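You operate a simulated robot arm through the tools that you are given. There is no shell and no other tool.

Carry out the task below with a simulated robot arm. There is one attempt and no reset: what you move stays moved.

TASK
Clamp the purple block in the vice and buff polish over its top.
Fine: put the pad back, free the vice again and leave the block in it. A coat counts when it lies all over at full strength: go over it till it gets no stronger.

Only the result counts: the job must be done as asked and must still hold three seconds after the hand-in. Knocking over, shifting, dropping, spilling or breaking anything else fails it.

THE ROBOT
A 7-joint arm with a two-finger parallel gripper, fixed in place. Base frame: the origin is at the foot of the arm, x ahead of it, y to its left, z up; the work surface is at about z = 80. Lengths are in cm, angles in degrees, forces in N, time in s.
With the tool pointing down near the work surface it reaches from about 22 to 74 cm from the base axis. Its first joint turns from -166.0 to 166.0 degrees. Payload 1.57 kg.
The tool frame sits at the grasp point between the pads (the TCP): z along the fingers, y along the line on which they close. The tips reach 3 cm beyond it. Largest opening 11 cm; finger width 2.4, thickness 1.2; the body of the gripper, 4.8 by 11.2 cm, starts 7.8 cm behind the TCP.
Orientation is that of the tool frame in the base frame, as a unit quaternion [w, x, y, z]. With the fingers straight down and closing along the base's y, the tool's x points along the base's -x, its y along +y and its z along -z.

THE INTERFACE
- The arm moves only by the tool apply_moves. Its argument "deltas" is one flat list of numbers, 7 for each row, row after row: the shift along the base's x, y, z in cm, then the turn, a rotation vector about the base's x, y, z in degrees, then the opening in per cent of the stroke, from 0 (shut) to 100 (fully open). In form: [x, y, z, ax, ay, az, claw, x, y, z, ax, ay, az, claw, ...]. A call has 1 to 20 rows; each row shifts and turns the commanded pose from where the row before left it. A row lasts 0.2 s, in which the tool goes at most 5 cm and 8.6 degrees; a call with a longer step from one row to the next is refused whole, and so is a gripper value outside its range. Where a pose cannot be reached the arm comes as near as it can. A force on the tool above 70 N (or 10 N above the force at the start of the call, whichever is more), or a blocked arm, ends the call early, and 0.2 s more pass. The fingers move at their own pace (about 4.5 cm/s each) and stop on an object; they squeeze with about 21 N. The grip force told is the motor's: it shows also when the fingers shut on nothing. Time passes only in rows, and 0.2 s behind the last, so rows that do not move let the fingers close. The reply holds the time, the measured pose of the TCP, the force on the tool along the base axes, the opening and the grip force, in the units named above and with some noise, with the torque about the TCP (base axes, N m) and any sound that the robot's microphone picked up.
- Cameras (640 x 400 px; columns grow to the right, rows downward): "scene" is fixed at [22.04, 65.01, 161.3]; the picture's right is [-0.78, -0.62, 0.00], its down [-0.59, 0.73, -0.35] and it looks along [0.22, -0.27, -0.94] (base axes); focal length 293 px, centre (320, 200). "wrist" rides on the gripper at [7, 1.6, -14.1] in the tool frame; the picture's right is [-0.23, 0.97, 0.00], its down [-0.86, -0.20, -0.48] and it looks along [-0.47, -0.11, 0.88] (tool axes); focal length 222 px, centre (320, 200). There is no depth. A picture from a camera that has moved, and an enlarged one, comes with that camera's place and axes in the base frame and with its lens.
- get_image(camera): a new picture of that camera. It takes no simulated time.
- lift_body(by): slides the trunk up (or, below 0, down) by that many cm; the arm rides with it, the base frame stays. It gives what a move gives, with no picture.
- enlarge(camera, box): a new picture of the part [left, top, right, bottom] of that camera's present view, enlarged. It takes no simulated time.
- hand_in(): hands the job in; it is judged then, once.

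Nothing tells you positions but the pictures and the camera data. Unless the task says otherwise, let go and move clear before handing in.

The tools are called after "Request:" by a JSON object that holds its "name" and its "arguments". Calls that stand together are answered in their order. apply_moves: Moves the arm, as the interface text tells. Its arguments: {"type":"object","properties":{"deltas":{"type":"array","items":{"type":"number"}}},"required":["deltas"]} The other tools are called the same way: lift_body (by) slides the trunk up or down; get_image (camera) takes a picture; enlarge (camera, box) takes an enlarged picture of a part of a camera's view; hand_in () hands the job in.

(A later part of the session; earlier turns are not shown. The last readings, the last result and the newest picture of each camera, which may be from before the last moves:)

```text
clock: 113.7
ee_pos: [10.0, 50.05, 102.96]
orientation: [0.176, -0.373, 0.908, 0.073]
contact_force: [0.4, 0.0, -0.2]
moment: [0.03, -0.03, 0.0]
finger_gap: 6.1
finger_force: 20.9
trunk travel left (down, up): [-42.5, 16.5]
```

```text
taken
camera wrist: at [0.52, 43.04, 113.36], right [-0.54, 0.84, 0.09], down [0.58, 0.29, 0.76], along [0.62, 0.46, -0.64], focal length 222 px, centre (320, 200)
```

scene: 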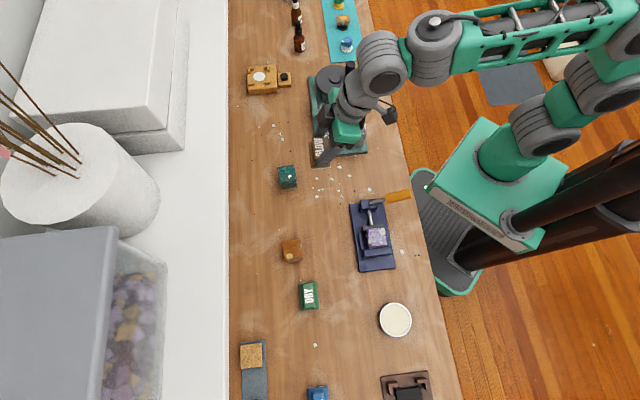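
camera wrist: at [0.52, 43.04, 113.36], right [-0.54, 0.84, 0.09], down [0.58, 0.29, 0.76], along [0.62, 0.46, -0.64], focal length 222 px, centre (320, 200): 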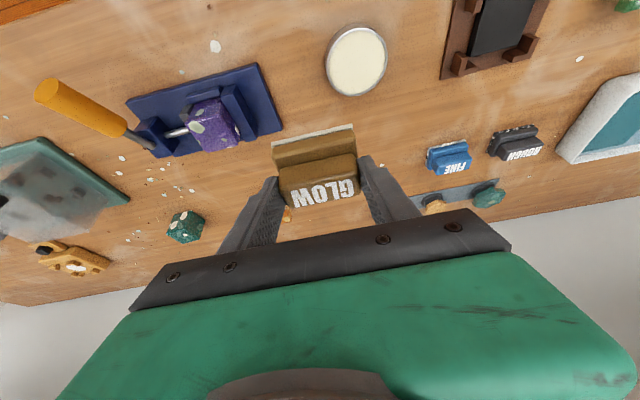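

Request:
{"name": "apply_moves", "arguments": {"deltas": [-1.7, 1.5, -2, 0, 0, 0, 40, -1.7, 1.5, -3, 0, 0, 0, 40, -1.64, 1.55, -3, 0, 0, 0, 40, 0, 0, -3, 0, 0, 0, 40, 0, 0, 0, 0, 0, 0, 40]}}

Request:
{"name": "get_image", "arguments": {"camera": "wrist"}}

Request:
{"name": "enlarge", "arguments": {"camera": "scene", "box": [350, 280, 450, 380]}}

```text
clock: 114.9
ee_pos: [4.94, 54.73, 91.87]
orientation: [0.175, -0.374, 0.908, 0.074]
contact_force: [-0.8, -0.2, -0.9]
moment: [0.01, 0.0, -0.01]
finger_gap: 6.13
finger_force: 20.8
trunk travel left (down, up): [-42.5, 16.5]
```

```text
taken
camera wrist: at [-4.54, 47.71, 102.4], right [-0.54, 0.84, 0.09], down [0.58, 0.29, 0.76], along [0.62, 0.46, -0.64], focal length 222 px, centre (320, 200)
```

wrist: 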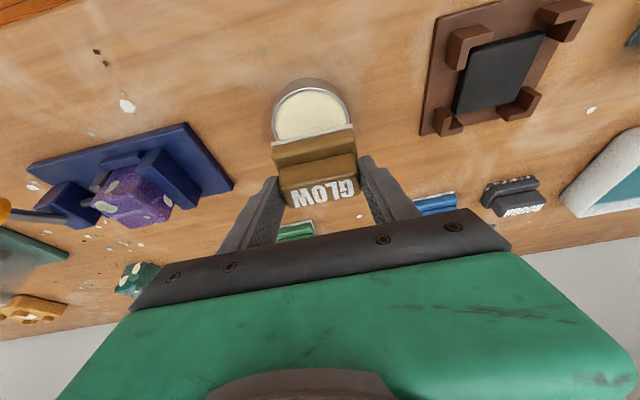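

```text
4.00 times, centred on (400, 330) of scene
camera zoom: at [22.04, 65.01, 161.3], right [-0.78, -0.62, 0.0], down [-0.59, 0.73, -0.35], along [0.22, -0.27, -0.94], focal length 1172 px, centre (0, -320)
```

zoom: 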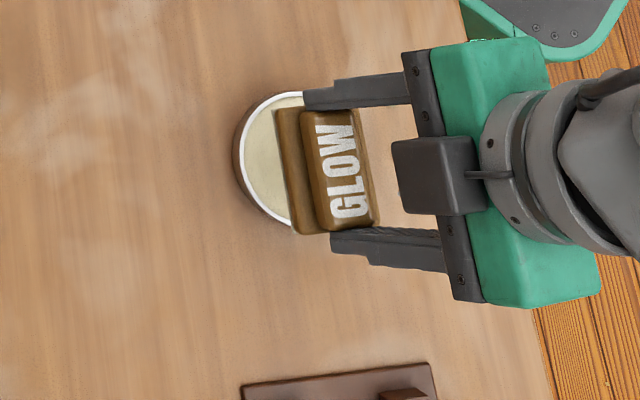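

Request:
{"name": "apply_moves", "arguments": {"deltas": [0, 0, -1.5, 0, 0, 0, 40, 0, 0, -1.3, 0, 0, 0, 40, 0, 0, 0, 0, 0, 0, 40]}}

Request:
{"name": "enlarge", "arguments": {"camera": "wrist", "box": [220, 40, 420, 220]}}

Request:
{"name": "apply_moves", "arguments": {"deltas": [0, 0, -0.4, 0, 0, 0, 40, 0, 0, 0, 0, 0, 0, 40]}}

Request:
{"name": "apply_moves", "arguments": {"deltas": [0, 0, -0.3, 0, 0, 0, 40, 0, 0, 0, 0, 0, 0, 40]}}

```text
clock: 115.7
ee_pos: [5.09, 54.68, 89.17]
orientation: [0.175, -0.374, 0.908, 0.073]
contact_force: [-0.1, 0.3, -0.7]
moment: [-0.01, 0.01, 0.0]
finger_gap: 6.12
finger_force: 21.3
trunk travel left (down, up): [-42.5, 16.5]
```

```text
2.22 times, centred on (320, 130) of wrist
camera zoom: at [-4.44, 47.66, 99.62], right [-0.54, 0.84, 0.09], down [0.58, 0.29, 0.76], along [0.62, 0.46, -0.64], focal length 494 px, centre (320, 356)
```

zoom: 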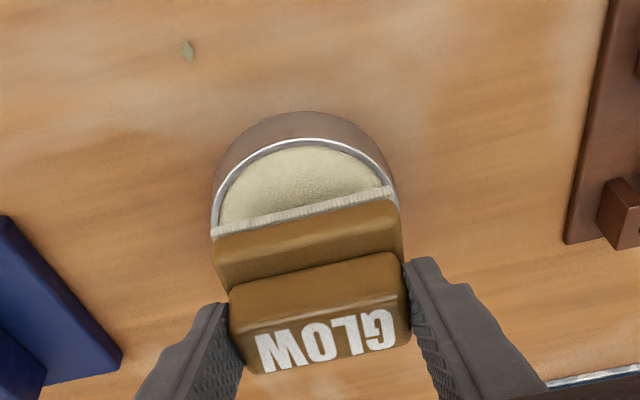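

```text
clock: 116.3
ee_pos: [4.91, 54.66, 88.7]
orientation: [0.175, -0.374, 0.908, 0.073]
contact_force: [-1.0, -0.7, -1.3]
moment: [0.01, 0.03, 0.04]
finger_gap: 6.12
finger_force: 20.8
trunk travel left (down, up): [-42.5, 16.5]
```

```text
clock: 116.9
ee_pos: [5.03, 54.58, 88.54]
orientation: [0.175, -0.374, 0.908, 0.073]
contact_force: [0.1, -0.7, -0.9]
moment: [-0.02, 0.03, 0.02]
finger_gap: 6.12
finger_force: 20.5
trunk travel left (down, up): [-42.5, 16.5]
```

Request:
{"name": "apply_moves", "arguments": {"deltas": [0, 0, -0.3, 0, 0, 0, 40, 0, 0, 0, 0, 0, 0, 40]}}

Request:
{"name": "apply_moves", "arguments": {"deltas": [0, 0, -0.3, 0, 0, 0, 40, 0, 0, 0, 0, 0, 0, 40]}}

Request:
{"name": "enlarge", "arguments": {"camera": "wrist", "box": [220, 40, 420, 220]}}

```text
clock: 117.5
ee_pos: [4.96, 54.69, 88.1]
orientation: [0.176, -0.373, 0.908, 0.073]
contact_force: [0.0, 0.1, -0.8]
moment: [-0.01, -0.01, 0.03]
finger_gap: 6.14
finger_force: 21.4
trunk travel left (down, up): [-42.5, 16.5]
```

```text
clock: 118.1
ee_pos: [4.87, 54.71, 87.92]
orientation: [0.175, -0.374, 0.908, 0.072]
contact_force: [-0.3, 0.6, -1.1]
moment: [-0.01, -0.01, -0.03]
finger_gap: 6.11
finger_force: 20.6
trunk travel left (down, up): [-42.5, 16.5]
```

```text
2.22 times, centred on (320, 130) of wrist
camera zoom: at [-4.49, 47.61, 98.32], right [-0.54, 0.84, 0.09], down [0.58, 0.29, 0.76], along [0.62, 0.46, -0.64], focal length 494 px, centre (320, 356)
```

zoom: 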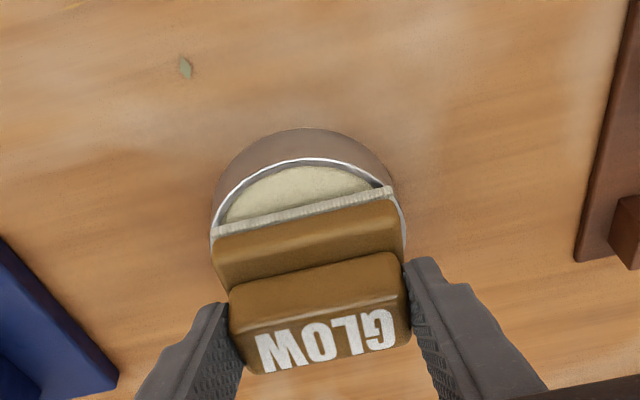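

Request:
{"name": "apply_moves", "arguments": {"deltas": [0, 0, -0.3, 0, 0, 0, 40, 0, 0, 0, 0, 0, 0, 40]}}

Request:
{"name": "apply_moves", "arguments": {"deltas": [0, 0, -0.25, 0, 0, 0, 40, 0, 0, 0, 0, 0, 0, 40]}}

Request:
{"name": "apply_moves", "arguments": {"deltas": [0, 0, -0.2, 0, 0, 0, 40, 0, 0, 0, 0, 0, 0, 40]}}

Request:
{"name": "enlarge", "arguments": {"camera": "wrist", "box": [220, 40, 420, 220]}}

```text
clock: 118.7
ee_pos: [5.07, 54.71, 87.67]
orientation: [0.176, -0.373, 0.908, 0.073]
contact_force: [0.3, 0.2, -0.3]
moment: [0.01, -0.02, 0.02]
finger_gap: 6.13
finger_force: 21.2
trunk travel left (down, up): [-42.5, 16.5]
```

```text
clock: 119.3
ee_pos: [4.96, 54.76, 87.28]
orientation: [0.176, -0.373, 0.908, 0.072]
contact_force: [-0.2, 0.1, -0.8]
moment: [0.04, 0.02, 0.01]
finger_gap: 6.11
finger_force: 20.9
trunk travel left (down, up): [-42.5, 16.5]
```

```text
clock: 119.9
ee_pos: [5.01, 54.69, 87.27]
orientation: [0.174, -0.373, 0.908, 0.076]
contact_force: [1.8, -0.9, 7.7]
moment: [-0.25, -0.25, -0.03]
finger_gap: 6.12
finger_force: 21.0
trunk travel left (down, up): [-42.5, 16.5]
```

```text
2.22 times, centred on (320, 130) of wrist
camera zoom: at [-4.5, 47.63, 97.7], right [-0.54, 0.84, 0.09], down [0.58, 0.29, 0.76], along [0.62, 0.46, -0.64], focal length 494 px, centre (320, 356)
```

zoom: 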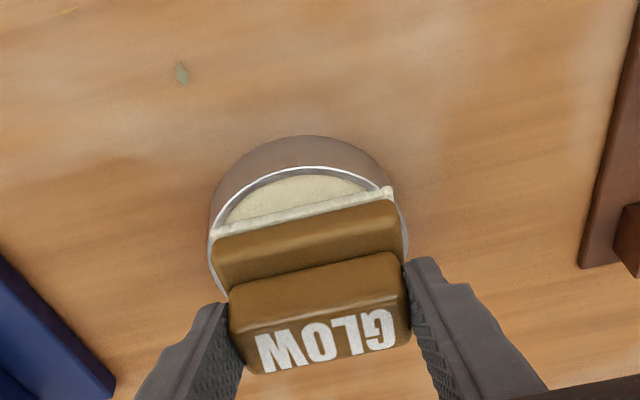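

Request:
{"name": "enlarge", "arguments": {"camera": "wrist", "box": [260, 90, 380, 190]}}

```text
4.00 times, centred on (320, 140) of wrist
camera zoom: at [-4.5, 47.63, 97.7], right [-0.54, 0.84, 0.09], down [0.58, 0.29, 0.76], along [0.62, 0.46, -0.64], focal length 888 px, centre (320, 440)
```

zoom: 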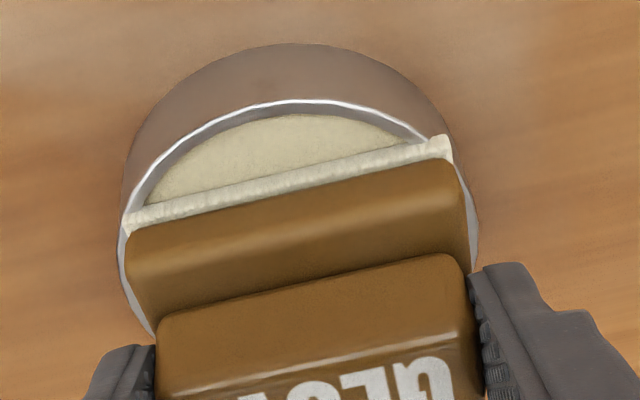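

The felt has turned cream where it touched the paste, so the pad is charged. I'll lift it off and carry it to the block.

Request:
{"name": "apply_moves", "arguments": {"deltas": [0, 0, 1, 0, 0, 0, 40, 0, 0, 3, 0, 0, 0, 40, 0, 0, 4, 0, 0, 0, 40, 0, 0, 2, 0, 0, 0, 40, 3.15, -2.6, 0, 0, 0, 0, 40, 3.15, -2.6, 0, 0, 0, 0, 40, 3.15, -2.6, 0, 0, 0, 0, 40, 3.15, -2.6, 0, 0, 0, 0, 40, 3.2, -2.6, 0, 0, 0, 0, 40, 0, 0, 0, 0, 0, 0, 40]}}

Request:
{"name": "get_image", "arguments": {"camera": "wrist"}}

Request:
{"name": "enlarge", "arguments": {"camera": "scene", "box": [350, 280, 450, 380]}}

```text
clock: 122.1
ee_pos: [20.73, 41.73, 96.95]
orientation: [0.175, -0.373, 0.908, 0.074]
contact_force: [-0.6, -0.4, -0.4]
moment: [0.03, 0.03, 0.02]
finger_gap: 6.14
finger_force: 21.0
trunk travel left (down, up): [-42.5, 16.5]
```

```text
taken
camera wrist: at [11.31, 34.62, 107.54], right [-0.54, 0.84, 0.09], down [0.58, 0.29, 0.76], along [0.61, 0.46, -0.64], focal length 222 px, centre (320, 200)
```

wrist: 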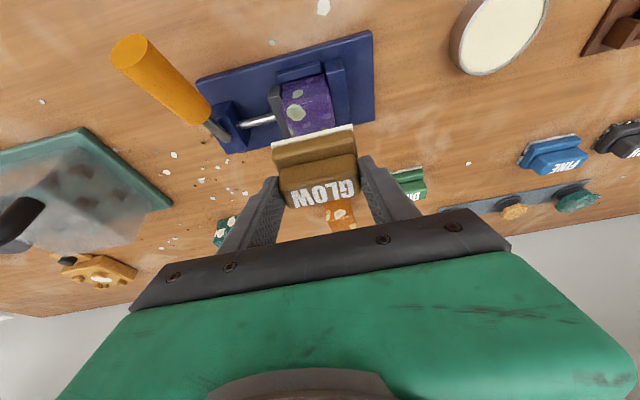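

```text
4.00 times, centred on (400, 330) of scene
camera zoom: at [22.04, 65.01, 161.3], right [-0.78, -0.62, 0.0], down [-0.59, 0.73, -0.35], along [0.22, -0.27, -0.94], focal length 1172 px, centre (0, -320)
```

zoom: 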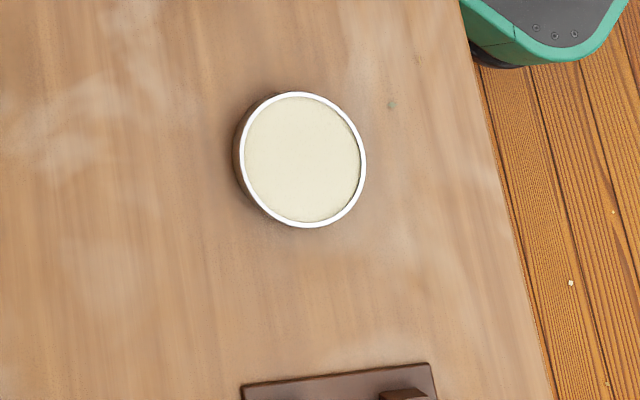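

Tin undisturbed. Now down onto the block and the full stroke pattern.

Request:
{"name": "apply_moves", "arguments": {"deltas": [0, 0, -2, 0, 0, 0, 40, 0, 0, -2, 0, 0, 0, 40, 0, 0, -0.9, 0, 0, 0, 40, 0, 0, -0.35, 0, 0, 0, 40, 0, 0, 0, 0, 0, 0, 40]}}

Request:
{"name": "apply_moves", "arguments": {"deltas": [-0.4, 0.4, 0, 0, 0, 0, 40, 0.5, 0.5, 0, 0, 0, 0, 40, 0.35, 0.35, 0, 0, 0, 0, 40, -0.5, -0.5, 0, 0, 0, 0, 40, -0.5, -0.5, 0, 0, 0, 0, 40, -0.5, -0.5, 0, 0, 0, 0, 40, 0.5, 0.5, 0, 0, 0, 0, 40, 0.5, 0.5, 0, 0, 0, 0, 40, 0.5, 0.5, 0, 0, 0, 0, 40, 0.4, -0.4, 0, 0, 0, 0, 40, -0.5, -0.5, 0, 0, 0, 0, 40, -0.5, -0.5, 0, 0, 0, 0, 40, -0.5, -0.5, 0, 0, 0, 0, 40, 0.5, 0.5, 0, 0, 0, 0, 40, 0.5, 0.5, 0, 0, 0, 0, 40, 0.5, 0.5, 0, 0, 0, 0, 40, 0.4, -0.4, 0, 0, 0, 0, 40, -0.5, -0.5, 0, 0, 0, 0, 40, -0.5, -0.5, 0, 0, 0, 0, 40, -0.5, -0.5, 0, 0, 0, 0, 40]}}

Request:
{"name": "enlarge", "arguments": {"camera": "wrist", "box": [180, 20, 400, 210]}}

```text
clock: 123.3
ee_pos: [20.85, 41.8, 92.14]
orientation: [0.178, -0.373, 0.908, 0.075]
contact_force: [-0.1, -2.9, 20.1]
moment: [-0.39, 0.0, -0.03]
finger_gap: 6.14
finger_force: 20.8
trunk travel left (down, up): [-42.5, 16.5]
```

```text
clock: 127.5
ee_pos: [20.51, 40.63, 91.99]
orientation: [0.177, -0.373, 0.908, 0.075]
contact_force: [7.5, 4.6, 31.4]
moment: [0.29, -0.75, 0.04]
finger_gap: 6.12
finger_force: 21.1
trunk travel left (down, up): [-42.5, 16.5]
```

```text
2.11 times, centred on (290, 115) of wrist
camera zoom: at [11.1, 33.56, 102.48], right [-0.54, 0.84, 0.09], down [0.58, 0.28, 0.77], along [0.62, 0.46, -0.64], focal length 468 px, centre (383, 379)
```

zoom: 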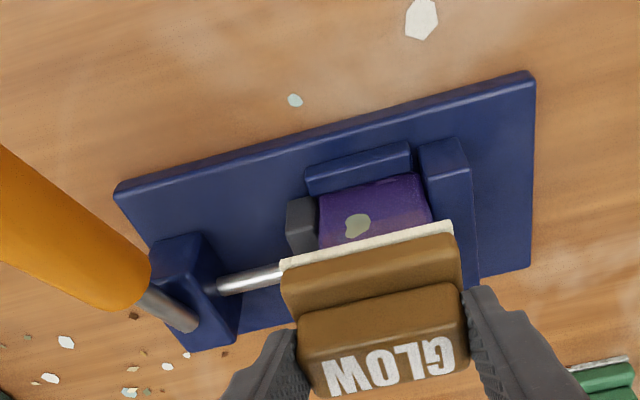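

Now I'll lift off and look at the top again.

Request:
{"name": "apply_moves", "arguments": {"deltas": [0, 0, 2, 0, 0, 0, 40, 0, 0, 3, 0, 0, 0, 40, -2.4, 2.4, 0, 0, 0, 0, 40, -2.4, 2.4, 0, 0, 0, 0, 40, -2, 2.5, 0, 0, 0, 0, 40, 0, 0, 0, 0, 0, 0, 40]}}

Request:
{"name": "enlarge", "arguments": {"camera": "scene", "box": [365, 220, 395, 252]}}

Request:
{"name": "enlarge", "arguments": {"camera": "wrist", "box": [180, 70, 280, 190]}}

```text
clock: 128.9
ee_pos: [13.61, 47.96, 96.75]
orientation: [0.175, -0.373, 0.908, 0.073]
contact_force: [-0.8, 0.4, -0.2]
moment: [0.01, 0.01, 0.04]
finger_gap: 6.12
finger_force: 21.1
trunk travel left (down, up): [-42.5, 16.5]
```

```text
12.50 times, centred on (380, 236) of scene
camera zoom: at [22.04, 65.01, 161.3], right [-0.78, -0.62, 0.0], down [-0.59, 0.73, -0.35], along [0.22, -0.27, -0.94], focal length 3662 px, centre (-430, -250)
```

zoom: 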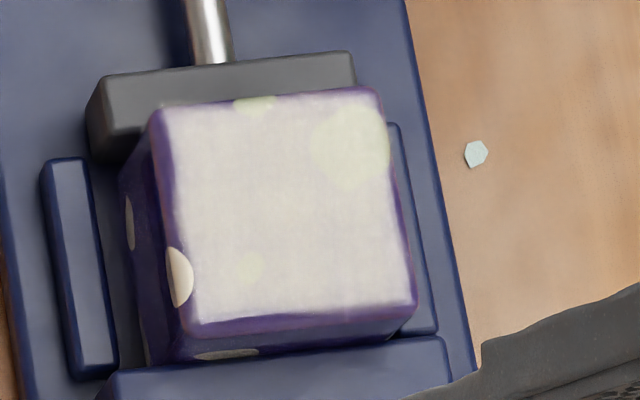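

```text
3.33 times, centred on (230, 130) of wrist
camera zoom: at [4.11, 40.94, 107.23], right [-0.54, 0.84, 0.09], down [0.58, 0.29, 0.76], along [0.62, 0.46, -0.64], focal length 740 px, centre (620, 433)
```

zoom: 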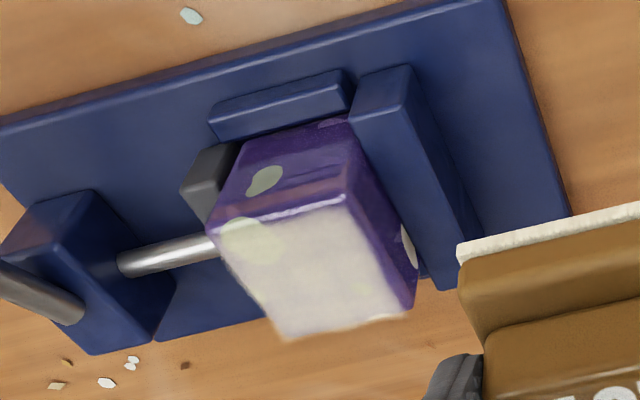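

The cream coat is now clearly visible over the whole top. I'll go over it again with wider sweeps until it gets no stronger.

Request:
{"name": "apply_moves", "arguments": {"deltas": [2.4, -2.1, 0, 0, 0, 0, 40, 2.4, -2.1, 0, 0, 0, 0, 40, 2.4, -2.1, -1.5, 0, 0, 0, 40, 0, 0, -2, 0, 0, 0, 40, 0, 0, -1.2, 0, 0, 0, 40, 0, 0, -0.25, 0, 0, 0, 40, 0, 0, 0, 0, 0, 0, 40]}}

Request:
{"name": "apply_moves", "arguments": {"deltas": [-0.5, 0.5, 0, 0, 0, 0, 40, 0.5, 0.5, 0, 0, 0, 0, 40, 0.4, 0.4, 0, 0, 0, 0, 40, -0.6, -0.6, 0, 0, 0, 0, 40, -0.6, -0.6, 0, 0, 0, 0, 40, -0.6, -0.6, 0, 0, 0, 0, 40, 0.6, 0.6, 0, 0, 0, 0, 40, 0.6, 0.6, 0, 0, 0, 0, 40, 0.6, 0.6, 0, 0, 0, 0, 40, 0.5, -0.5, 0, 0, 0, 0, 40, -0.6, -0.6, 0, 0, 0, 0, 40, -0.6, -0.6, 0, 0, 0, 0, 40, -0.6, -0.6, 0, 0, 0, 0, 40, 0.6, 0.6, 0, 0, 0, 0, 40, 0.6, 0.6, 0, 0, 0, 0, 40, 0.6, 0.6, 0, 0, 0, 0, 40, 0.5, -0.5, 0, 0, 0, 0, 40, -0.6, -0.6, 0, 0, 0, 0, 40, -0.6, -0.6, 0, 0, 0, 0, 40, -0.6, -0.6, 0, 0, 0, 0, 40]}}

Request:
{"name": "apply_moves", "arguments": {"deltas": [0.6, 0.6, 0, 0, 0, 0, 40, 0.6, 0.6, 0, 0, 0, 0, 40, 0.6, 0.6, 0, 0, 0, 0, 40, -0.5, 0.5, 0, 0, 0, 0, 40, -0.6, -0.6, 0, 0, 0, 0, 40, -0.6, -0.6, 0, 0, 0, 0, 40, -0.6, -0.6, 0, 0, 0, 0, 40, 0.6, 0.6, 0, 0, 0, 0, 40, 0.6, 0.6, 0, 0, 0, 0, 40, 0.6, 0.6, 0, 0, 0, 0, 40, -0.5, 0.5, 0, 0, 0, 0, 40, -0.6, -0.6, 0, 0, 0, 0, 40, -0.6, -0.6, 0, 0, 0, 0, 40, -0.6, -0.6, 0, 0, 0, 0, 40, 0.6, 0.6, 0, 0, 0, 0, 40, 0.4, 0.4, 0, 0, 0, 0, 40, 0.5, -0.5, 0, 0, 0, 0, 40, 0, 0, 0, 0, 0, 0, 40]}}

Request:
{"name": "apply_moves", "arguments": {"deltas": [0, 0, 2, 0, 0, 0, 40, 0, 0, 3, 0, 0, 0, 40, -2.4, 2.2, 0, 0, 0, 0, 40, -2.4, 2.1, 0, 0, 0, 0, 40, -2.4, 2.1, 0, 0, 0, 0, 40, 0, 0, 0, 0, 0, 0, 40]}}

Request:
{"name": "enlarge", "arguments": {"camera": "scene", "box": [365, 220, 395, 252]}}

Request:
{"name": "enlarge", "arguments": {"camera": "wrist", "box": [180, 70, 280, 190]}}

```text
clock: 130.5
ee_pos: [20.9, 41.58, 92.12]
orientation: [0.177, -0.373, 0.908, 0.075]
contact_force: [0.3, -2.4, 16.8]
moment: [-0.38, -0.19, -0.01]
finger_gap: 6.13
finger_force: 21.3
trunk travel left (down, up): [-42.5, 16.5]
```

```text
clock: 134.7
ee_pos: [20.59, 40.31, 92.04]
orientation: [0.177, -0.373, 0.907, 0.076]
contact_force: [6.7, 5.0, 30.5]
moment: [0.26, -0.68, 0.01]
finger_gap: 6.1
finger_force: 20.9
trunk travel left (down, up): [-42.5, 16.5]
```

```text
clock: 138.5
ee_pos: [20.94, 41.84, 92.1]
orientation: [0.177, -0.374, 0.907, 0.076]
contact_force: [-8.1, 7.8, 31.1]
moment: [0.14, 0.22, 0.01]
finger_gap: 6.14
finger_force: 20.8
trunk travel left (down, up): [-42.5, 16.5]
```

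```text
clock: 139.9
ee_pos: [13.78, 48.07, 96.84]
orientation: [0.176, -0.373, 0.908, 0.073]
contact_force: [-0.2, -0.5, -0.8]
moment: [0.01, -0.03, -0.04]
finger_gap: 6.12
finger_force: 21.4
trunk travel left (down, up): [-42.5, 16.5]
```

```text
12.50 times, centred on (380, 236) of scene
camera zoom: at [22.04, 65.01, 161.3], right [-0.78, -0.62, 0.0], down [-0.59, 0.73, -0.35], along [0.22, -0.27, -0.94], focal length 3662 px, centre (-430, -250)
```

zoom: 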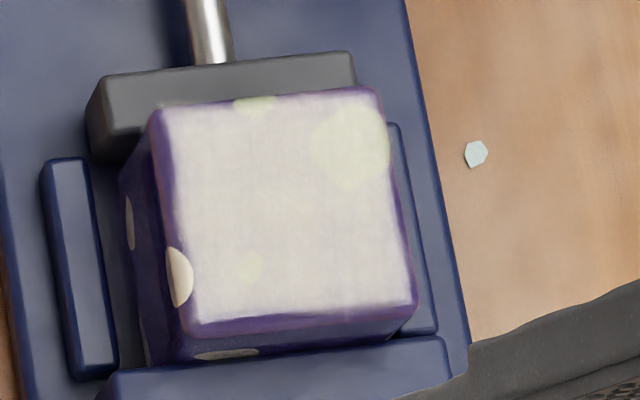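

```text
3.33 times, centred on (230, 130) of wrist
camera zoom: at [4.27, 41.14, 107.33], right [-0.54, 0.84, 0.09], down [0.58, 0.29, 0.76], along [0.62, 0.46, -0.64], focal length 740 px, centre (620, 433)
```

zoom: 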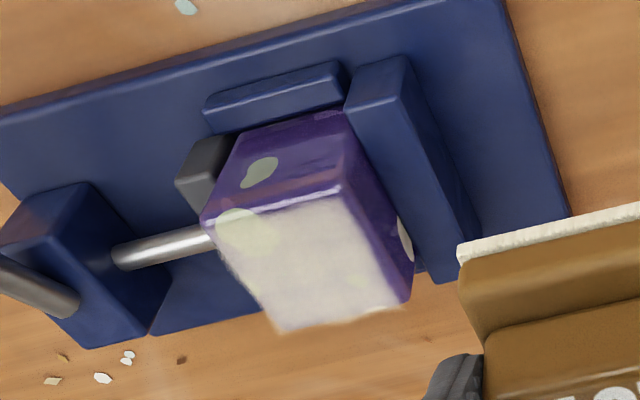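

The flat top is fully covered and slightly stronger. I'll do another full pass to make sure it has stopped getting stronger.

Request:
{"name": "apply_moves", "arguments": {"deltas": [2.4, -2.1, 0, 0, 0, 0, 40, 2.4, -2.1, 0, 0, 0, 0, 40, 2.3, -2.2, -1.5, 0, 0, 0, 40, 0, 0, -2, 0, 0, 0, 40, 0, 0, -1.2, 0, 0, 0, 40, 0, 0, -0.3, 0, 0, 0, 40, 0, 0, 0, 0, 0, 0, 40]}}

Request:
{"name": "apply_moves", "arguments": {"deltas": [-0.6, 0.6, 0, 0, 0, 0, 40, 0.5, 0.5, 0, 0, 0, 0, 40, 0.5, 0.5, 0, 0, 0, 0, 40, -0.65, -0.65, 0, 0, 0, 0, 40, -0.65, -0.65, 0, 0, 0, 0, 40, -0.65, -0.65, 0, 0, 0, 0, 40, 0.65, 0.65, 0, 0, 0, 0, 40, 0.65, 0.65, 0, 0, 0, 0, 40, 0.65, 0.65, 0, 0, 0, 0, 40, 0.6, -0.6, 0, 0, 0, 0, 40, -0.65, -0.65, 0, 0, 0, 0, 40, -0.65, -0.65, 0, 0, 0, 0, 40, -0.65, -0.65, 0, 0, 0, 0, 40, 0.65, 0.65, 0, 0, 0, 0, 40, 0.65, 0.65, 0, 0, 0, 0, 40, 0.65, 0.65, 0, 0, 0, 0, 40, 0.6, -0.6, 0, 0, 0, 0, 40, -0.65, -0.65, 0, 0, 0, 0, 40, -0.65, -0.65, 0, 0, 0, 0, 40, -0.65, -0.65, 0, 0, 0, 0, 40]}}

Request:
{"name": "apply_moves", "arguments": {"deltas": [0.65, 0.65, 0, 0, 0, 0, 40, 0.65, 0.65, 0, 0, 0, 0, 40, 0.65, 0.65, 0, 0, 0, 0, 40, -0.6, 0.6, 0, 0, 0, 0, 40, -0.65, -0.65, 0, 0, 0, 0, 40, -0.65, -0.65, 0, 0, 0, 0, 40, -0.65, -0.65, 0, 0, 0, 0, 40, 0.65, 0.65, 0, 0, 0, 0, 40, 0.65, 0.65, 0, 0, 0, 0, 40, 0.65, 0.65, 0, 0, 0, 0, 40, -0.6, 0.6, 0, 0, 0, 0, 40, -0.65, -0.65, 0, 0, 0, 0, 40, -0.65, -0.65, 0, 0, 0, 0, 40, -0.65, -0.65, 0, 0, 0, 0, 40, 0.65, 0.65, 0, 0, 0, 0, 40, 0.35, 0.35, 0, 0, 0, 0, 40, 0.6, -0.6, 0, 0, 0, 0, 40, 0, 0, 0, 0, 0, 0, 40]}}

Request:
{"name": "apply_moves", "arguments": {"deltas": [0, 0, 2, 0, 0, 0, 40, 0, 0, 3, 0, 0, 0, 40, -2.4, 2.2, 0, 0, 0, 0, 40, -2.4, 2.1, 0, 0, 0, 0, 40, -2.4, 2.1, 0, 0, 0, 0, 40, 0, 0, 0, 0, 0, 0, 40]}}

Request:
{"name": "enlarge", "arguments": {"camera": "scene", "box": [365, 220, 395, 252]}}

Request:
{"name": "enlarge", "arguments": {"camera": "wrist", "box": [180, 70, 280, 190]}}

```text
clock: 141.5
ee_pos: [20.93, 41.81, 92.02]
orientation: [0.177, -0.373, 0.908, 0.075]
contact_force: [-1.0, -2.1, 20.6]
moment: [-0.51, -0.06, -0.04]
finger_gap: 6.11
finger_force: 21.3
trunk travel left (down, up): [-42.5, 16.5]
```

```text
clock: 145.7
ee_pos: [20.57, 40.23, 92.03]
orientation: [0.177, -0.373, 0.908, 0.075]
contact_force: [6.4, 5.1, 31.0]
moment: [0.26, -0.62, 0.01]
finger_gap: 6.13
finger_force: 20.8
trunk travel left (down, up): [-42.5, 16.5]
```

```text
clock: 149.5
ee_pos: [21.16, 41.89, 92.1]
orientation: [0.177, -0.372, 0.908, 0.075]
contact_force: [-6.3, 8.5, 31.3]
moment: [0.15, 0.21, 0.03]
finger_gap: 6.13
finger_force: 20.8
trunk travel left (down, up): [-42.5, 16.5]
```

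```text
clock: 150.9
ee_pos: [13.79, 48.05, 96.79]
orientation: [0.175, -0.373, 0.908, 0.073]
contact_force: [-0.5, -0.8, -0.2]
moment: [-0.01, 0.01, 0.01]
finger_gap: 6.11
finger_force: 20.5
trunk travel left (down, up): [-42.5, 16.5]
```

```text
12.50 times, centred on (380, 236) of scene
camera zoom: at [22.04, 65.01, 161.3], right [-0.78, -0.62, 0.0], down [-0.59, 0.73, -0.35], along [0.22, -0.27, -0.94], focal length 3662 px, centre (-430, -250)
```

zoom: 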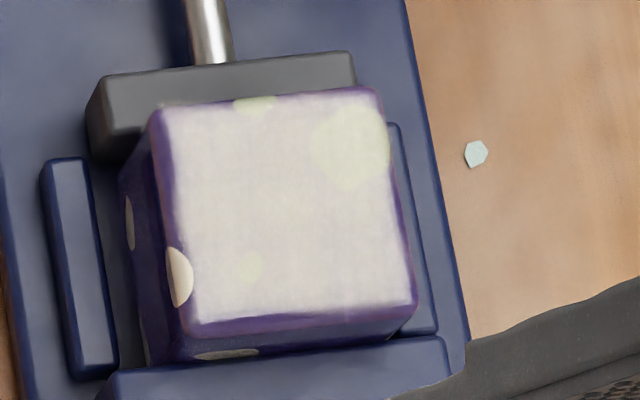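

```text
3.33 times, centred on (230, 130) of wrist
camera zoom: at [4.33, 41.12, 107.25], right [-0.54, 0.84, 0.09], down [0.58, 0.29, 0.76], along [0.62, 0.46, -0.64], focal length 740 px, centre (620, 433)
```

zoom: 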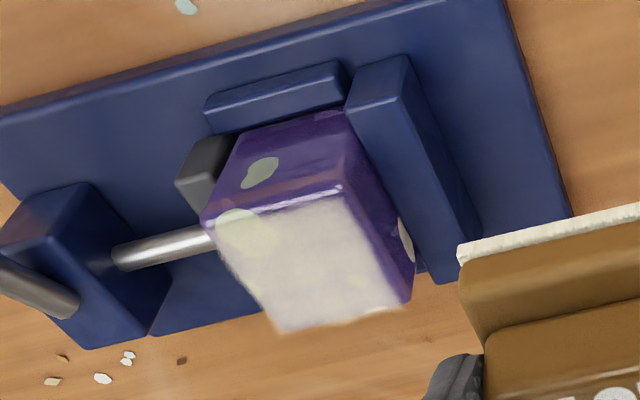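

The coat looks the same as after the last pass. To be sure it isn't just limited by the pad's charge, I'll recharge once more from the tin and do one more pass.

Request:
{"name": "apply_moves", "arguments": {"deltas": [-2.9, 2.2, 0, 0, 0, 0, 40, -2.9, 2.2, 0, 0, 0, 0, 40, -2.95, 2.25, 0, 0, 0, 0, 40, 0, 0, -2.5, 0, 0, 0, 40, 0, 0, -2.5, 0, 0, 0, 40, 0, 0, -2.5, 0, 0, 0, 40, 0, 0, -1, 0, 0, 0, 40, 0, 0, 0, 0, 0, 0, 40]}}

Request:
{"name": "apply_moves", "arguments": {"deltas": [0, 0, -0.6, 0, 0, 0, 40, 0, 0, 0, 0, 0, 0, 40]}}

Request:
{"name": "apply_moves", "arguments": {"deltas": [0, 0, -0.35, 0, 0, 0, 40, 0, 0, 0, 0, 0, 0, 40]}}

```text
clock: 152.7
ee_pos: [5.0, 54.8, 88.27]
orientation: [0.175, -0.374, 0.908, 0.074]
contact_force: [0.5, 0.3, -0.7]
moment: [0.01, 0.01, 0.03]
finger_gap: 6.13
finger_force: 21.7
trunk travel left (down, up): [-42.5, 16.5]
```

```text
clock: 153.3
ee_pos: [4.96, 54.72, 87.75]
orientation: [0.175, -0.374, 0.908, 0.073]
contact_force: [0.2, -0.5, -0.7]
moment: [-0.02, 0.01, -0.04]
finger_gap: 6.13
finger_force: 21.1
trunk travel left (down, up): [-42.5, 16.5]
```

```text
clock: 153.9
ee_pos: [4.98, 54.79, 87.31]
orientation: [0.176, -0.373, 0.908, 0.072]
contact_force: [0.2, 0.3, -1.0]
moment: [-0.02, -0.02, 0.0]
finger_gap: 6.12
finger_force: 21.1
trunk travel left (down, up): [-42.5, 16.5]
```

Request:
{"name": "apply_moves", "arguments": {"deltas": [0, 0, -0.15, 0, 0, 0, 40, 0, 0, 0, 0, 0, 0, 40]}}

Request:
{"name": "apply_moves", "arguments": {"deltas": [0, 0, -0.1, 0, 0, 0, 40, 0, 0, 0, 0, 0, 0, 40, 0, 0, 0, 0, 0, 0, 40]}}

Request:
{"name": "enlarge", "arguments": {"camera": "wrist", "box": [260, 90, 380, 190]}}

```text
clock: 154.5
ee_pos: [5.04, 54.78, 87.18]
orientation: [0.176, -0.374, 0.908, 0.073]
contact_force: [-0.9, -0.1, -0.8]
moment: [0.01, -0.01, -0.01]
finger_gap: 6.11
finger_force: 21.1
trunk travel left (down, up): [-42.5, 16.5]
```

```text
clock: 155.3
ee_pos: [4.93, 54.8, 87.28]
orientation: [0.175, -0.373, 0.908, 0.074]
contact_force: [0.7, 0.0, 3.7]
moment: [-0.18, -0.09, -0.02]
finger_gap: 6.1
finger_force: 21.0
trunk travel left (down, up): [-42.5, 16.5]
```

```text
4.00 times, centred on (320, 140) of wrist
camera zoom: at [-4.46, 47.77, 97.69], right [-0.54, 0.84, 0.09], down [0.58, 0.29, 0.76], along [0.62, 0.46, -0.64], focal length 888 px, centre (320, 440)
```

zoom: 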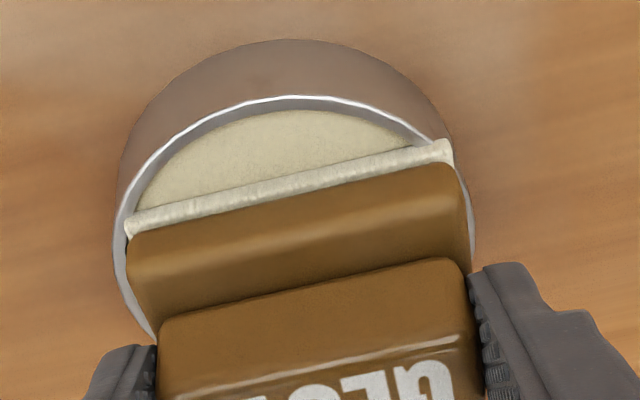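

Request:
{"name": "apply_moves", "arguments": {"deltas": [0, 0, -0.07, 0, 0, 0, 40, 0, 0, 0, 0, 0, 0, 40]}}

Request:
{"name": "apply_moves", "arguments": {"deltas": [0, 0, 1, 0, 0, 0, 40, 0, 0, 3, 0, 0, 0, 40, 0, 0, 4, 0, 0, 0, 40, 0, 0, 2, 0, 0, 0, 40, 3.15, -2.62, 0, 0, 0, 0, 40, 3.15, -2.62, 0, 0, 0, 0, 40, 3.15, -2.62, 0, 0, 0, 0, 40, 3.2, -2.62, 0, 0, 0, 0, 40, 3.2, -2.62, 0, 0, 0, 0, 40, 0, 0, -2, 0, 0, 0, 40, 0, 0, -2, 0, 0, 0, 40, 0, 0, -0.9, 0, 0, 0, 40, 0, 0, 0, 0, 0, 0, 40]}}

Request:
{"name": "apply_moves", "arguments": {"deltas": [0, 0, -0.35, 0, 0, 0, 40, 0, 0, 0, 0, 0, 0, 40]}}

```text
clock: 155.9
ee_pos: [4.97, 54.86, 87.21]
orientation: [0.176, -0.373, 0.908, 0.075]
contact_force: [2.0, -0.9, 10.3]
moment: [-0.28, -0.25, -0.01]
finger_gap: 6.13
finger_force: 20.8
trunk travel left (down, up): [-42.5, 16.5]
```

```text
clock: 158.7
ee_pos: [20.89, 41.62, 92.21]
orientation: [0.176, -0.373, 0.908, 0.073]
contact_force: [0.8, -0.3, -0.2]
moment: [-0.01, 0.0, 0.01]
finger_gap: 6.15
finger_force: 21.2
trunk travel left (down, up): [-42.5, 16.5]
```

```text
clock: 159.3
ee_pos: [20.91, 41.76, 92.04]
orientation: [0.177, -0.373, 0.908, 0.075]
contact_force: [1.5, -1.9, 15.9]
moment: [-0.42, -0.13, -0.01]
finger_gap: 6.12
finger_force: 21.7
trunk travel left (down, up): [-42.5, 16.5]
```

Request:
{"name": "apply_moves", "arguments": {"deltas": [-0.6, 0.6, 0, 0, 0, 0, 40, 0.5, 0.5, 0, 0, 0, 0, 40, 0.5, 0.5, 0, 0, 0, 0, 40, -0.65, -0.65, 0, 0, 0, 0, 40, -0.65, -0.65, 0, 0, 0, 0, 40, -0.65, -0.65, 0, 0, 0, 0, 40, 0.65, 0.65, 0, 0, 0, 0, 40, 0.65, 0.65, 0, 0, 0, 0, 40, 0.65, 0.65, 0, 0, 0, 0, 40, 0.6, -0.6, 0, 0, 0, 0, 40, -0.65, -0.65, 0, 0, 0, 0, 40, -0.65, -0.65, 0, 0, 0, 0, 40, -0.65, -0.65, 0, 0, 0, 0, 40, 0.65, 0.65, 0, 0, 0, 0, 40, 0.65, 0.65, 0, 0, 0, 0, 40, 0.65, 0.65, 0, 0, 0, 0, 40, 0.6, -0.6, 0, 0, 0, 0, 40, -0.65, -0.65, 0, 0, 0, 0, 40, -0.65, -0.65, 0, 0, 0, 0, 40, -0.65, -0.65, 0, 0, 0, 0, 40]}}

Request:
{"name": "apply_moves", "arguments": {"deltas": [0.65, 0.65, 0, 0, 0, 0, 40, 0.65, 0.65, 0, 0, 0, 0, 40, 0.65, 0.65, 0, 0, 0, 0, 40, -0.6, 0.6, 0, 0, 0, 0, 40, -0.65, -0.65, 0, 0, 0, 0, 40, -0.65, -0.65, 0, 0, 0, 0, 40, -0.65, -0.65, 0, 0, 0, 0, 40, 0.65, 0.65, 0, 0, 0, 0, 40, 0.65, 0.65, 0, 0, 0, 0, 40, 0.65, 0.65, 0, 0, 0, 0, 40, -0.6, 0.6, 0, 0, 0, 0, 40, -0.65, -0.65, 0, 0, 0, 0, 40, -0.65, -0.65, 0, 0, 0, 0, 40, -0.65, -0.65, 0, 0, 0, 0, 40, 0.65, 0.65, 0, 0, 0, 0, 40, 0.35, 0.35, 0, 0, 0, 0, 40, 0.6, -0.6, 0, 0, 0, 0, 40, 0, 0, 0, 0, 0, 0, 40]}}

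Request:
{"name": "apply_moves", "arguments": {"deltas": [0, 0, 2, 0, 0, 0, 40, 0, 0, 3, 0, 0, 0, 40, -2.4, 2.2, 0, 0, 0, 0, 40, -2.4, 2.1, 0, 0, 0, 0, 40, -2.4, 2.1, 0, 0, 0, 0, 40, 0, 0, 0, 0, 0, 0, 40]}}

Request:
{"name": "enlarge", "arguments": {"camera": "scene", "box": [365, 220, 395, 252]}}

Request:
{"name": "enlarge", "arguments": {"camera": "wrist", "box": [180, 70, 280, 190]}}

Request:
{"name": "get_image", "arguments": {"camera": "scene"}}

```text
clock: 163.5
ee_pos: [20.58, 40.21, 92.13]
orientation: [0.177, -0.372, 0.908, 0.075]
contact_force: [7.1, 4.9, 30.3]
moment: [0.3, -0.58, 0.01]
finger_gap: 6.12
finger_force: 20.4
trunk travel left (down, up): [-42.5, 16.5]
```

```text
clock: 167.3
ee_pos: [20.88, 41.92, 92.15]
orientation: [0.178, -0.374, 0.907, 0.076]
contact_force: [-7.2, 8.8, 33.7]
moment: [0.11, 0.2, -0.05]
finger_gap: 6.11
finger_force: 20.8
trunk travel left (down, up): [-42.5, 16.5]
```

```text
clock: 168.7
ee_pos: [13.8, 48.23, 96.75]
orientation: [0.175, -0.373, 0.908, 0.072]
contact_force: [0.3, 1.3, -1.1]
moment: [0.02, 0.03, 0.03]
finger_gap: 6.1
finger_force: 21.2
trunk travel left (down, up): [-42.5, 16.5]
```

```text
12.50 times, centred on (380, 236) of scene
camera zoom: at [22.04, 65.01, 161.3], right [-0.78, -0.62, 0.0], down [-0.59, 0.73, -0.35], along [0.22, -0.27, -0.94], focal length 3662 px, centre (-430, -250)
```

zoom: 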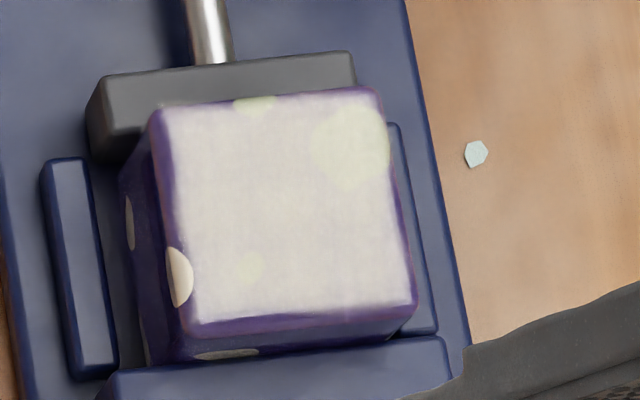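

```text
3.33 times, centred on (230, 130) of wrist
camera zoom: at [4.31, 41.23, 107.27], right [-0.54, 0.84, 0.09], down [0.58, 0.29, 0.76], along [0.62, 0.46, -0.64], focal length 740 px, centre (620, 433)
```

zoom: 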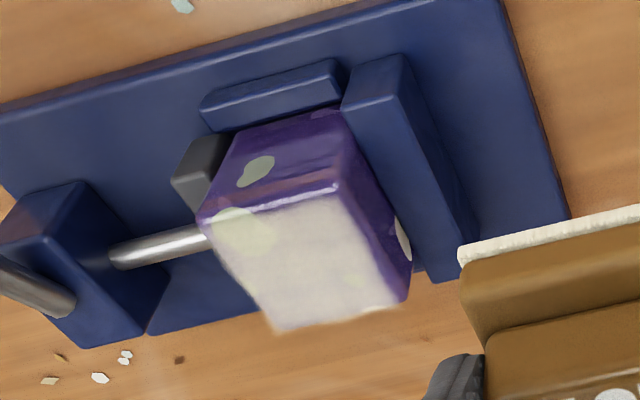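

```text
taken
```

scene: 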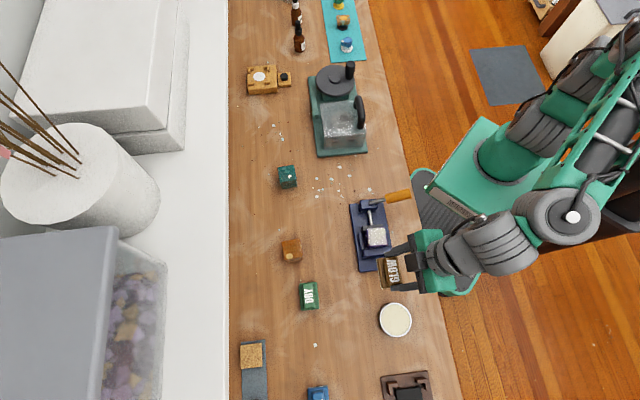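

No further change after recharging, so the coat is at full strength. Now I'll put the pad back where it was, retracing the earlier path.

Request:
{"name": "apply_moves", "arguments": {"deltas": [1.8, 2.2, 0.3, 0, 0, -0.9, 40, 1.8, 2.2, 0, 0, 0, -0.8, 40, 1.75, 2.1, 0, 0, 0, 0, 40, 0, 0, 0, 0, 0, 0, 40]}}

Request:
{"name": "lift_body", "arguments": {"by": 10}}

Request:
{"name": "apply_moves", "arguments": {"deltas": [-0.3, 1.5, -3, 0, 0, 0, 40, -0.3, 1.5, -3, 0, 0, 0, 40, -0.3, 1.5, -3, 0, 0, 0, 40, -0.3, 3.4, 0, 0, 0, 0, 40, -0.3, 3.4, -1, 0, 0, 0, 40, -0.3, 3.0, -2, 0, 0, 0, 40, -0.2, 2.5, -2.5, 0, 0, 0, 40, 0, 1, -1.5, 0, 0, 0, 40, 0, 0, 0, 0, 0, 0, 40]}}

Request:
{"name": "get_image", "arguments": {"camera": "wrist"}}

Request:
{"name": "enlarge", "arguments": {"camera": "scene", "box": [290, 325, 335, 370]}}

```text
clock: 169.7
ee_pos: [19.11, 54.75, 97.25]
orientation: [0.177, -0.359, 0.914, 0.07]
contact_force: [-0.3, 0.3, -0.7]
moment: [-0.01, 0.0, -0.04]
finger_gap: 6.11
finger_force: 20.7
trunk travel left (down, up): [-42.5, 16.5]
```

```text
clock: 171.1
ee_pos: [19.17, 54.72, 107.15]
orientation: [0.177, -0.36, 0.913, 0.07]
contact_force: [0.0, 0.2, 0.5]
moment: [-0.01, -0.01, 0.01]
finger_gap: 6.14
finger_force: 21.0
trunk travel left (down, up): [-52.5, 6.5]
```

```text
clock: 173.1
ee_pos: [17.02, 72.49, 91.19]
orientation: [0.176, -0.359, 0.914, 0.071]
contact_force: [-0.1, 0.2, -1.4]
moment: [-0.03, -0.01, 0.0]
finger_gap: 6.12
finger_force: 21.2
trunk travel left (down, up): [-52.5, 6.5]
```

```text
taken
camera wrist: at [7.35, 65.76, 101.69], right [-0.51, 0.86, 0.09], down [0.59, 0.27, 0.76], along [0.63, 0.44, -0.64], focal length 222 px, centre (320, 200)
```

wrist: 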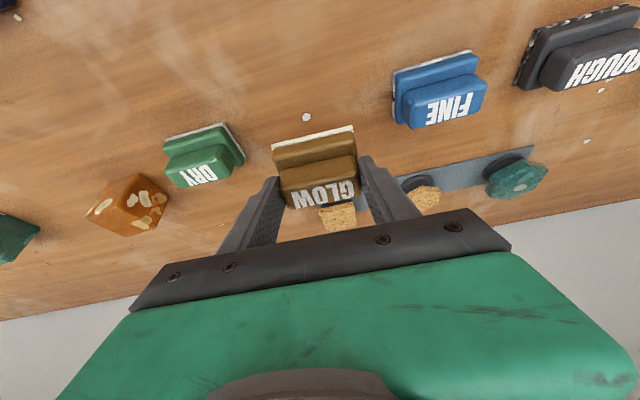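

```text
8.89 times, centred on (312, 348) of scene
camera zoom: at [22.04, 65.01, 161.3], right [-0.78, -0.62, 0.0], down [-0.59, 0.73, -0.35], along [0.22, -0.27, -0.94], focal length 2604 px, centre (387, -1111)
```

zoom: 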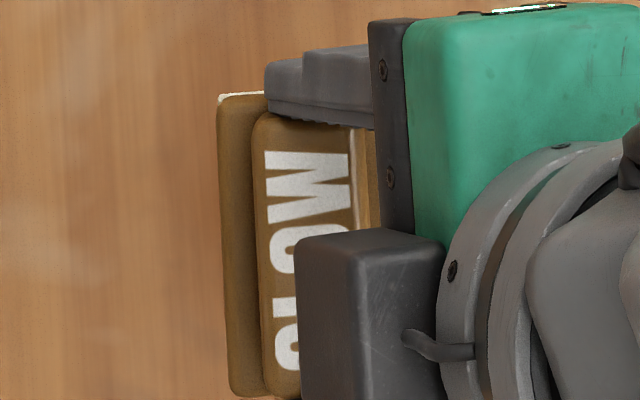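

The pad hovers within 0.3 cm of its original place. I'll correct and lower it to the bench.

Request:
{"name": "apply_moves", "arguments": {"deltas": [0, -0.15, -1.5, 0, 0, 0, 40, 0, -0.15, -1.5, 0, 0, 0, 40, 0, 0, -1.5, 0, 0, 0, 40, 0, 0, -0.5, 0, 0, 0, 40, 0, 0, 0, 0, 0, 0, 40]}}

Request:
{"name": "enlarge", "arguments": {"camera": "scene", "box": [290, 325, 335, 370]}}

Request:
{"name": "enlarge", "arguments": {"camera": "wrist", "box": [200, 80, 440, 240]}}

```text
clock: 174.3
ee_pos: [16.99, 72.22, 86.27]
orientation: [0.177, -0.36, 0.913, 0.071]
contact_force: [0.3, 0.4, -0.4]
moment: [-0.04, 0.0, -0.03]
finger_gap: 6.12
finger_force: 20.7
trunk travel left (down, up): [-52.5, 6.5]
```

```text
8.89 times, centred on (312, 348) of scene
camera zoom: at [22.04, 65.01, 161.3], right [-0.78, -0.62, 0.0], down [-0.59, 0.73, -0.35], along [0.22, -0.27, -0.94], focal length 2604 px, centre (387, -1111)
```

zoom: 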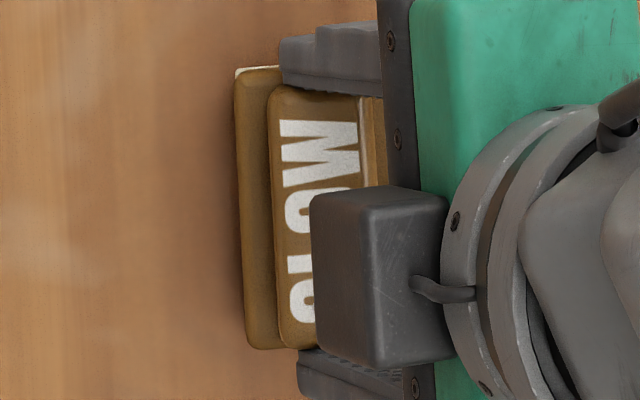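

```text
2.50 times, centred on (320, 160) of wrist
camera zoom: at [7.38, 65.43, 96.7], right [-0.51, 0.86, 0.09], down [0.59, 0.27, 0.76], along [0.63, 0.44, -0.64], focal length 555 px, centre (320, 300)
```

zoom: 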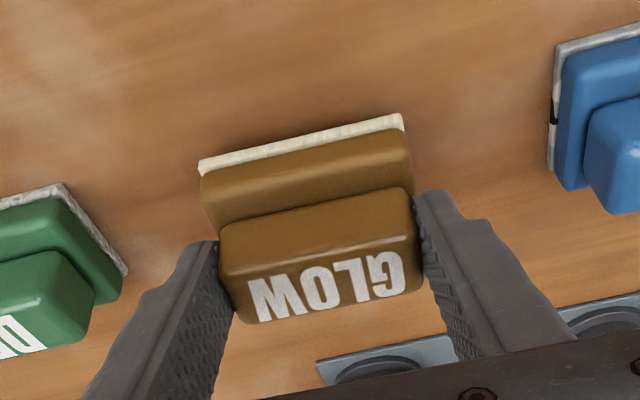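

Request:
{"name": "apply_moves", "arguments": {"deltas": [0, 0, -0.3, 0, 0, 0, 40, 0, 0, -0.15, 0, 0, 0, 40, 0, 0, 0, 0, 0, 0, 40]}}

Request:
{"name": "apply_moves", "arguments": {"deltas": [0, 0, -0.12, 0, 0, 0, 40, 0, 0, 0, 0, 0, 0, 40]}}

```text
clock: 175.1
ee_pos: [17.2, 72.23, 85.84]
orientation: [0.177, -0.36, 0.913, 0.071]
contact_force: [0.3, -0.5, -0.6]
moment: [-0.05, 0.03, 0.0]
finger_gap: 6.11
finger_force: 20.9
trunk travel left (down, up): [-52.5, 6.5]
```

```text
clock: 175.7
ee_pos: [17.18, 72.22, 85.64]
orientation: [0.176, -0.36, 0.914, 0.07]
contact_force: [-0.3, 0.1, -0.1]
moment: [-0.04, -0.01, 0.03]
finger_gap: 6.11
finger_force: 21.1
trunk travel left (down, up): [-52.5, 6.5]
```

Request:
{"name": "apply_moves", "arguments": {"deltas": [0, 0, -0.12, 0, 0, 0, 40, 0, 0, 0, 0, 0, 0, 40]}}

Request:
{"name": "apply_moves", "arguments": {"deltas": [0, 0, -0.1, 0, 0, 0, 40, 0, 0, 0, 0, 0, 0, 40]}}

```text
clock: 176.3
ee_pos: [17.07, 72.34, 85.56]
orientation: [0.176, -0.36, 0.913, 0.07]
contact_force: [-1.7, 0.7, 0.2]
moment: [0.01, -0.02, -0.04]
finger_gap: 6.12
finger_force: 21.2
trunk travel left (down, up): [-52.5, 6.5]
```

```text
clock: 176.9
ee_pos: [17.1, 72.12, 85.54]
orientation: [0.177, -0.361, 0.913, 0.071]
contact_force: [0.4, 1.0, -0.9]
moment: [-0.03, 0.02, 0.01]
finger_gap: 6.12
finger_force: 21.1
trunk travel left (down, up): [-52.5, 6.5]
```

Request:
{"name": "apply_moves", "arguments": {"deltas": [0, 0, -0.12, 0, 0, 0, 40, 0, 0, 0, 0, 0, 0, 40]}}

Request:
{"name": "apply_moves", "arguments": {"deltas": [0, 0, -0.1, 0, 0, 0, 40, 0, 0, 0, 0, 0, 0, 40]}}

Request:
{"name": "enlarge", "arguments": {"camera": "wrist", "box": [200, 80, 440, 240]}}

```text
clock: 177.5
ee_pos: [17.1, 72.18, 85.21]
orientation: [0.176, -0.36, 0.914, 0.07]
contact_force: [-0.1, -0.8, -0.3]
moment: [0.02, -0.02, 0.02]
finger_gap: 6.12
finger_force: 21.4
trunk travel left (down, up): [-52.5, 6.5]
```

```text
clock: 178.1
ee_pos: [17.06, 72.15, 85.2]
orientation: [0.176, -0.359, 0.914, 0.07]
contact_force: [-0.7, -0.2, -0.8]
moment: [-0.02, 0.02, 0.0]
finger_gap: 6.12
finger_force: 21.1
trunk travel left (down, up): [-52.5, 6.5]
```

```text
2.50 times, centred on (320, 160) of wrist
camera zoom: at [7.41, 65.46, 95.72], right [-0.51, 0.86, 0.09], down [0.59, 0.27, 0.76], along [0.63, 0.44, -0.64], focal length 555 px, centre (320, 300)
```

zoom: 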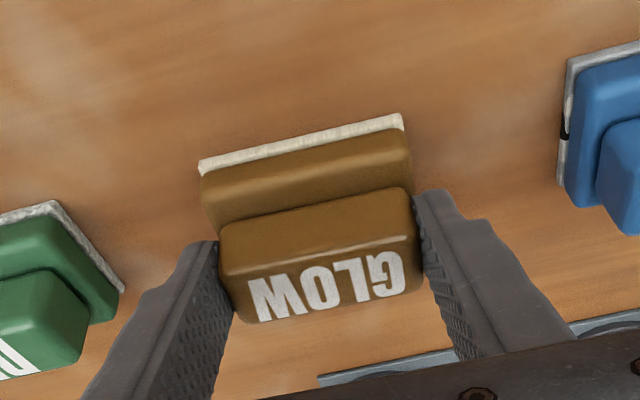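

Request:
{"name": "apply_moves", "arguments": {"deltas": [0, 0, -0.1, 0, 0, 0, 40, 0, 0, 0, 0, 0, 0, 40]}}

Request:
{"name": "apply_moves", "arguments": {"deltas": [0, 0, -0.1, 0, 0, 0, 40, 0, 0, 0, 0, 0, 0, 40]}}

```text
clock: 178.7
ee_pos: [17.1, 72.13, 85.18]
orientation: [0.177, -0.36, 0.913, 0.072]
contact_force: [-0.2, -0.7, 3.6]
moment: [-0.23, -0.05, -0.02]
finger_gap: 6.15
finger_force: 20.7
trunk travel left (down, up): [-52.5, 6.5]
```

```text
clock: 179.3
ee_pos: [17.08, 72.23, 85.29]
orientation: [0.178, -0.36, 0.913, 0.073]
contact_force: [1.3, -0.5, 10.0]
moment: [-0.41, -0.19, -0.02]
finger_gap: 6.12
finger_force: 20.7
trunk travel left (down, up): [-52.5, 6.5]
```

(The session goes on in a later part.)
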